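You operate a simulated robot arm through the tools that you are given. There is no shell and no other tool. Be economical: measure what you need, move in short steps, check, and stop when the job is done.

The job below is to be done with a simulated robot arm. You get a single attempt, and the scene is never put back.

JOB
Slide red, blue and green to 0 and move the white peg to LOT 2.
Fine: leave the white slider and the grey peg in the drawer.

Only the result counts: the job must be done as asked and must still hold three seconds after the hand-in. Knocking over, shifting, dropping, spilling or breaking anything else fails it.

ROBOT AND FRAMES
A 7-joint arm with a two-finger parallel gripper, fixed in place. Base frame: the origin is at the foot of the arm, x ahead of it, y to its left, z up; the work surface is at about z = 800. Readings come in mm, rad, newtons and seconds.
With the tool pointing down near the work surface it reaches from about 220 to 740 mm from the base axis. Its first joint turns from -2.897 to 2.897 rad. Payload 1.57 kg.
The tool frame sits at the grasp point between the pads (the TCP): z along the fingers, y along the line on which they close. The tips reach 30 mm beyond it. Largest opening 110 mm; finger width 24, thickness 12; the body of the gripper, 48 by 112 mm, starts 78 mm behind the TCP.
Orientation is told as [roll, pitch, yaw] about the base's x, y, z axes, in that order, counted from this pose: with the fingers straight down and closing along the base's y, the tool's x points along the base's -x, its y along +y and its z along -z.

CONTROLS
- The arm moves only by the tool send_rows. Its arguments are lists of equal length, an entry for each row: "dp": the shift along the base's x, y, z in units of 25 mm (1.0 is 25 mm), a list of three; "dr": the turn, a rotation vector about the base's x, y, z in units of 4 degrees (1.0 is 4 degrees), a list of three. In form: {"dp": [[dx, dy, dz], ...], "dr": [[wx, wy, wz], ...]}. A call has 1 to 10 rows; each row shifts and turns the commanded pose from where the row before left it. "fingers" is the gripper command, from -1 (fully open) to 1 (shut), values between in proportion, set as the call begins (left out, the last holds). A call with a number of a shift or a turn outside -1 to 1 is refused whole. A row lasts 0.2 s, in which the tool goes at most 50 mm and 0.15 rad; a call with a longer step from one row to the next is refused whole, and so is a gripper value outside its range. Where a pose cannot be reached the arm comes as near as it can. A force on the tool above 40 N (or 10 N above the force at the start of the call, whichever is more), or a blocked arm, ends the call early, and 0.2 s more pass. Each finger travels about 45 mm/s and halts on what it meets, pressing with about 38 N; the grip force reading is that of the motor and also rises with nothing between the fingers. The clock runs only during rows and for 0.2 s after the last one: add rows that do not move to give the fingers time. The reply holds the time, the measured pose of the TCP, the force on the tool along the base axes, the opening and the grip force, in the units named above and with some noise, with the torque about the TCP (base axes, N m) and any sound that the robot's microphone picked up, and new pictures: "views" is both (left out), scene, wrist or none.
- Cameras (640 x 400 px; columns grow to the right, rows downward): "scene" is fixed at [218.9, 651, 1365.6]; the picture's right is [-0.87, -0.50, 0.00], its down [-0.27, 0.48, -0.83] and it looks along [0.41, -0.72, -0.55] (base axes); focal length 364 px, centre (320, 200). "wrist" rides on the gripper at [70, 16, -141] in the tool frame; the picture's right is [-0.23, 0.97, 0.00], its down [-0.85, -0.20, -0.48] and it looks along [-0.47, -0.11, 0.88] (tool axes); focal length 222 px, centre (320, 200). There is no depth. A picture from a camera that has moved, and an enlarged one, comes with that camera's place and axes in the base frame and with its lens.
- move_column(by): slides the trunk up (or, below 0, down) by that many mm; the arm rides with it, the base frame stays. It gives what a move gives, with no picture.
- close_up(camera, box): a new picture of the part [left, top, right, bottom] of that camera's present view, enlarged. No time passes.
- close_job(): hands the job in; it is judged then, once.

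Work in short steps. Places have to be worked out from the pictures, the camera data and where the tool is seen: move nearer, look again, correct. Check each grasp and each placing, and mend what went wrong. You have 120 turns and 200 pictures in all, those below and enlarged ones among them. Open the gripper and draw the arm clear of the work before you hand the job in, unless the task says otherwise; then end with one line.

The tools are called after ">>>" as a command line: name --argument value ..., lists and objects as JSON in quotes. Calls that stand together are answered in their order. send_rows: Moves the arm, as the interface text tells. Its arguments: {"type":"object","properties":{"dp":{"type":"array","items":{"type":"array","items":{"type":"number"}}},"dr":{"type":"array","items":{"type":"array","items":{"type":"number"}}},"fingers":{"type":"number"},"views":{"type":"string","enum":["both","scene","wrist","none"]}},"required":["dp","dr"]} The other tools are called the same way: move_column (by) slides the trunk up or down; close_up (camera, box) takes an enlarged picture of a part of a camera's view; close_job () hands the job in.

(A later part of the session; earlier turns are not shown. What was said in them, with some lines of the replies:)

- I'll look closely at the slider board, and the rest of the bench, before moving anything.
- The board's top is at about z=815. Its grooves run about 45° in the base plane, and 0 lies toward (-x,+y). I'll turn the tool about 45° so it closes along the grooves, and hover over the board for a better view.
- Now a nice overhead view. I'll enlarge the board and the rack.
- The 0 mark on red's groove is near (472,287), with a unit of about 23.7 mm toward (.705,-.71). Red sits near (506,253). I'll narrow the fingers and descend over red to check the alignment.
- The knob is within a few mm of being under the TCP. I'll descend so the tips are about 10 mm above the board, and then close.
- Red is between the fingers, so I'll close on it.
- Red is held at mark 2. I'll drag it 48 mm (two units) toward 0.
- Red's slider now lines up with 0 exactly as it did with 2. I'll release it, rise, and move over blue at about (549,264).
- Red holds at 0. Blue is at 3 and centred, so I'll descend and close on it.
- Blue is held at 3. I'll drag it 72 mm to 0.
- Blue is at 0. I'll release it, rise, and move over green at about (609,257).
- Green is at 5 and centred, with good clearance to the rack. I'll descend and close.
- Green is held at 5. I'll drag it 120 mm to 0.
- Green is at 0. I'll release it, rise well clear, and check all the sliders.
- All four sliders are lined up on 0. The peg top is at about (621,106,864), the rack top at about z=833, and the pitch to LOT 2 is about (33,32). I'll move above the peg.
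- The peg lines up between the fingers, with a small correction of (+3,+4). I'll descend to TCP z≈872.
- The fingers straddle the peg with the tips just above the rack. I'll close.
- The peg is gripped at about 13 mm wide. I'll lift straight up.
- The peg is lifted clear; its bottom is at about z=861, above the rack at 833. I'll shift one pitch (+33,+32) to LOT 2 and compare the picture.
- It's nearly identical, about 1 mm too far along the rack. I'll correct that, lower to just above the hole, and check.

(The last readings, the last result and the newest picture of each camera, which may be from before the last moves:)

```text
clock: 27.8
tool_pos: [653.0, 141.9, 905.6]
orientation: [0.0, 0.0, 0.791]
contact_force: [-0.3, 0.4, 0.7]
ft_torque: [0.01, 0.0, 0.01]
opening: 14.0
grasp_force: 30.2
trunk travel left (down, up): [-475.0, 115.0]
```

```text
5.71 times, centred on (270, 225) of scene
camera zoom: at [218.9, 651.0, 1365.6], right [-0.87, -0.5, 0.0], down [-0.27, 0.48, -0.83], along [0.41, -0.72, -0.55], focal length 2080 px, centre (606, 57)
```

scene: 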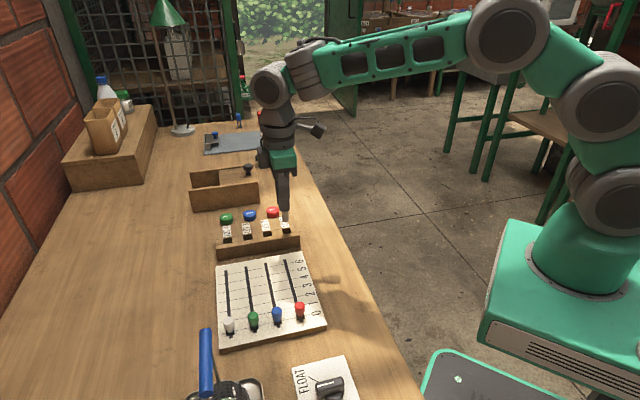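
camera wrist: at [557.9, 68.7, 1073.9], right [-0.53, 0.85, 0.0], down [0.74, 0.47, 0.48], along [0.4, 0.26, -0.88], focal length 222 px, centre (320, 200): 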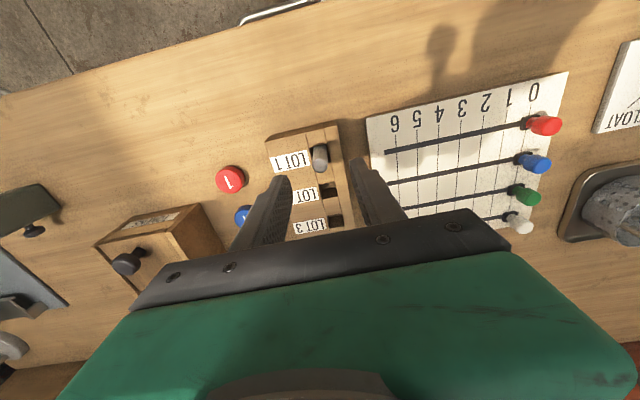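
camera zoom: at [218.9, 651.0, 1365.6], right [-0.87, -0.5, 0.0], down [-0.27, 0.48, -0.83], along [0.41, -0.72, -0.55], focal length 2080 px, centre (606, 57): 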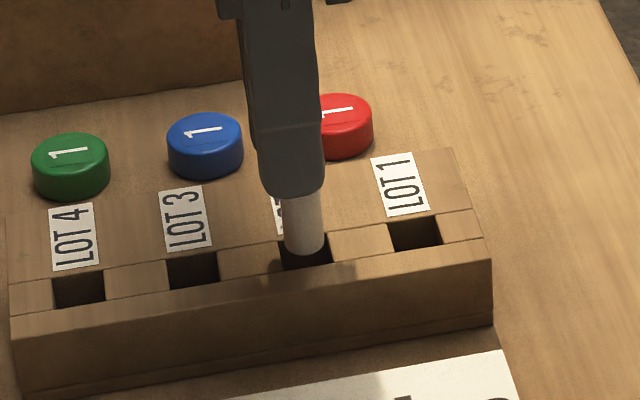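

The peg bottom sits right over the LOT 2 hole. I'll lower it gently the remaining 34 mm.

>>> send_rows --dp '[[0, 0, -0.25], [0, 0, -0.25], [0, 0, -0.25], [0, 0, -0.25], [0, 0, -0.2], [0, 0, -0.14], [0, 0, 0]]' --dr '[[0, 0, 0], [0, 0, 0], [0, 0, 0], [0, 0, 0], [0, 0, 0], [0, 0, 0], [0, 0, 0]]' --views "none"

>>> close_up --camera "wrist" --box '[260, 120, 380, 220]'

>>> close_up --camera "scene" --box '[230, 190, 310, 260]'

```text
clock: 29.4
tool_pos: [654.0, 142.2, 876.6]
orientation: [-0.002, -0.003, 0.793]
contact_force: [-0.6, -1.3, 9.3]
ft_torque: [-0.06, 0.1, -0.07]
opening: 14.5
grasp_force: 30.3
trunk travel left (down, up): [-475.0, 115.0]
```

```text
4.00 times, centred on (320, 170) of wrist
camera zoom: at [593.1, 104.3, 1015.4], right [-0.53, 0.85, 0.0], down [0.74, 0.47, 0.48], along [0.41, 0.26, -0.88], focal length 888 px, centre (320, 320)
```

zoom: 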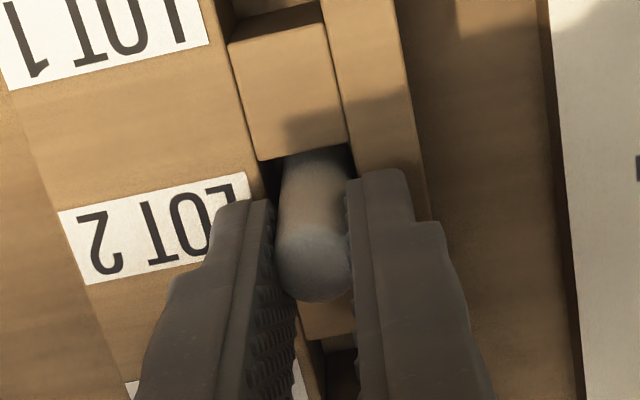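

```text
5.71 times, centred on (270, 225) of scene
camera zoom: at [218.9, 651.0, 1365.6], right [-0.87, -0.5, 0.0], down [-0.27, 0.48, -0.83], along [0.41, -0.72, -0.55], focal length 2080 px, centre (606, 57)
```

zoom: 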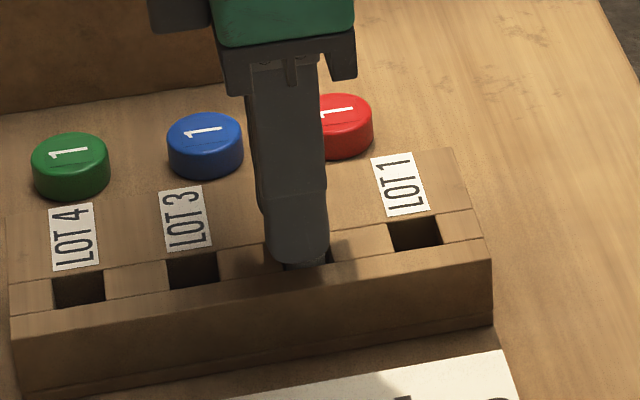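

There's 9 N upward with the peg deep in the hole, so it's on the floor. Against its pads the peg sits a few mm lower than at the first grasp, which agrees with the height reading. I'll release it and check.

>>> send_rows --dp '[[0, 0, 0.1], [0, 0, 0], [0, 0, 0], [0, 0, 0]]' --dr '[[0, 0, 0], [0, 0, 0], [0, 0, 0], [0, 0, 0]]' --fingers 0.2 --views "none"

>>> send_rows --dp '[[0, 0, 0.5], [0, 0, 1], [0, 0, 1], [0, 0, 1], [0, 0, 1], [-0.4, 0.4, 1], [-1, 1, 0], [-1, 1, 0]]' --dr '[[0, 0, 0], [0, 0, 0], [0, 0, 0], [0, 0, 0], [0, 0, 0], [0, 0, 0], [0, 0, 0], [0, 0, 0]]' --views "both"

>>> close_up --camera "scene" --box '[200, 170, 340, 350]'

>>> close_up --camera "scene" --box '[210, 190, 310, 260]'

```text
clock: 30.4
tool_pos: [653.4, 142.8, 876.3]
orientation: [0.0, -0.001, 0.792]
contact_force: [-0.2, 0.6, -0.1]
ft_torque: [0.01, -0.01, 0.01]
opening: 43.8
grasp_force: 0.0
trunk travel left (down, up): [-475.0, 115.0]
```

```text
clock: 32.2
tool_pos: [593.5, 203.9, 1013.0]
orientation: [0.0, 0.001, 0.794]
contact_force: [0.7, 0.2, -0.5]
ft_torque: [0.0, 0.0, -0.02]
opening: 44.0
grasp_force: 0.1
trunk travel left (down, up): [-475.0, 115.0]
camera wrist: at [532.7, 165.1, 1154.2], right [-0.53, 0.85, 0.0], down [0.74, 0.47, 0.48], along [0.41, 0.26, -0.88], focal length 222 px, centre (320, 200)
```

scene: 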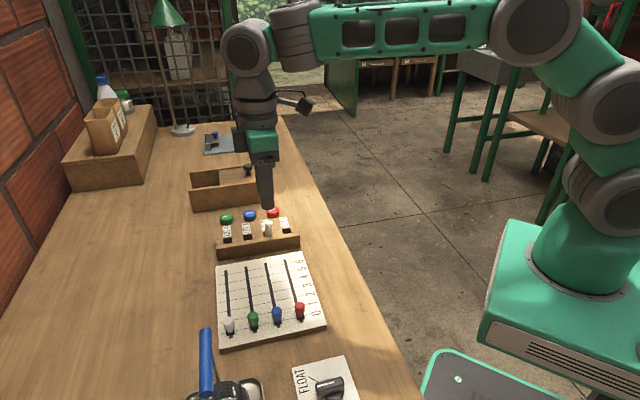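
wrist: 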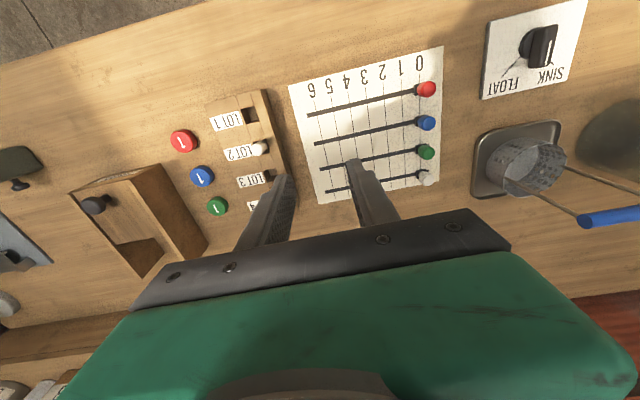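

```text
2.22 times, centred on (270, 260) of scene
camera zoom: at [218.9, 651.0, 1365.6], right [-0.87, -0.5, 0.0], down [-0.27, 0.48, -0.83], along [0.41, -0.72, -0.55], focal length 809 px, centre (431, 67)
```

zoom: 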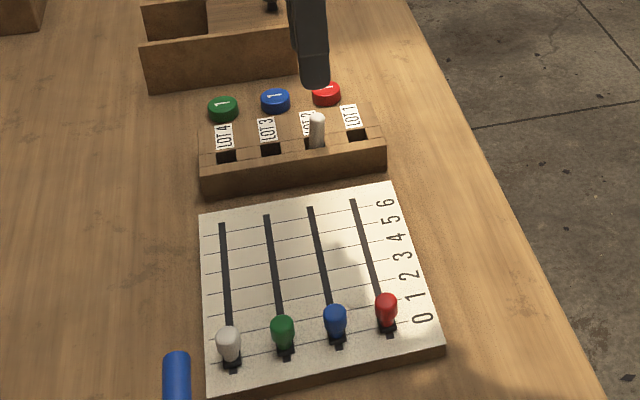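

```text
5.71 times, centred on (260, 225) of scene
camera zoom: at [218.9, 651.0, 1365.6], right [-0.87, -0.5, 0.0], down [-0.27, 0.48, -0.83], along [0.41, -0.72, -0.55], focal length 2080 px, centre (663, 57)
```

zoom: 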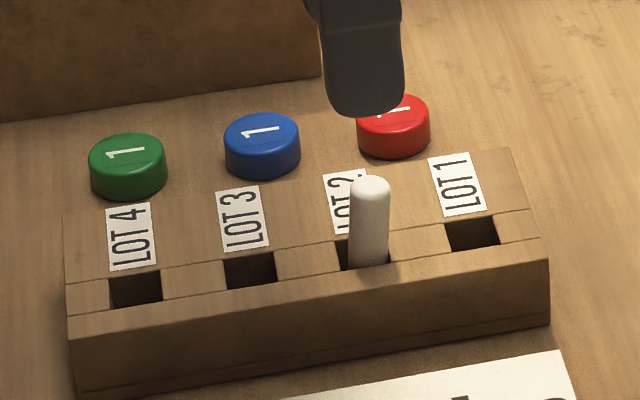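

The peg is upright and fully seated in LOT 2, with the same exposed height as before. All sliders are on 0, and nothing else has moved. I'll open the gripper fully, draw the arm back, and take a last look.

>>> send_rows --dp '[[-0.5, 0, 1], [-0.5, 0, 1], [-0.5, 0, 0.5], [0, 0, 0], [0, 0, 0]]' --dr '[[0, 0, 0], [0, 0, 0], [0, 0, 0], [0, 0, 0], [0, 0, 0]]' --fingers -1 --views "scene"

>>> close_up --camera "wrist" --box '[160, 40, 480, 220]'

```text
clock: 33.4
tool_pos: [556.3, 202.4, 1075.8]
orientation: [0.0, 0.0, 0.793]
contact_force: [0.8, 1.4, -0.4]
ft_torque: [0.0, 0.02, 0.0]
opening: 110.0
grasp_force: 0.0
trunk travel left (down, up): [-475.0, 115.0]
```

scene: 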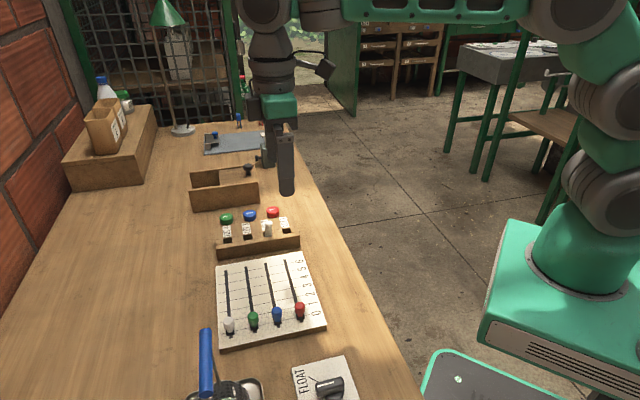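

```text
2.00 times, centred on (320, 130) of wrist
camera zoom: at [495.6, 164.6, 1216.5], right [-0.53, 0.85, 0.0], down [0.74, 0.47, 0.48], along [0.4, 0.26, -0.88], focal length 444 px, centre (320, 340)
```

zoom: 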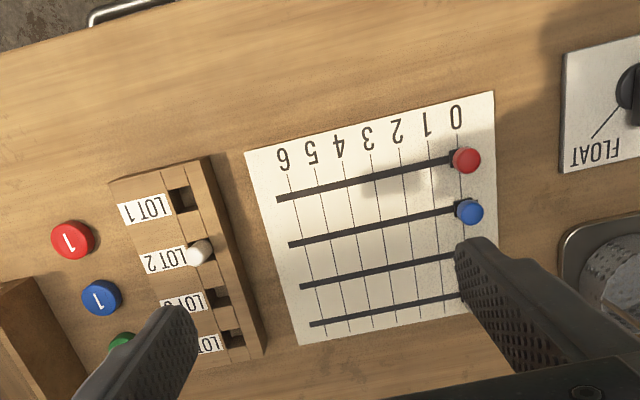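

Everything is in place and the arm is clear, so I'm handing the job in.

>>> close_job

```text
The job is handed in.
```

The red, blue and green sliders are at 0 and the white peg is in LOT 2. I left the white slider and the drawer untouched.
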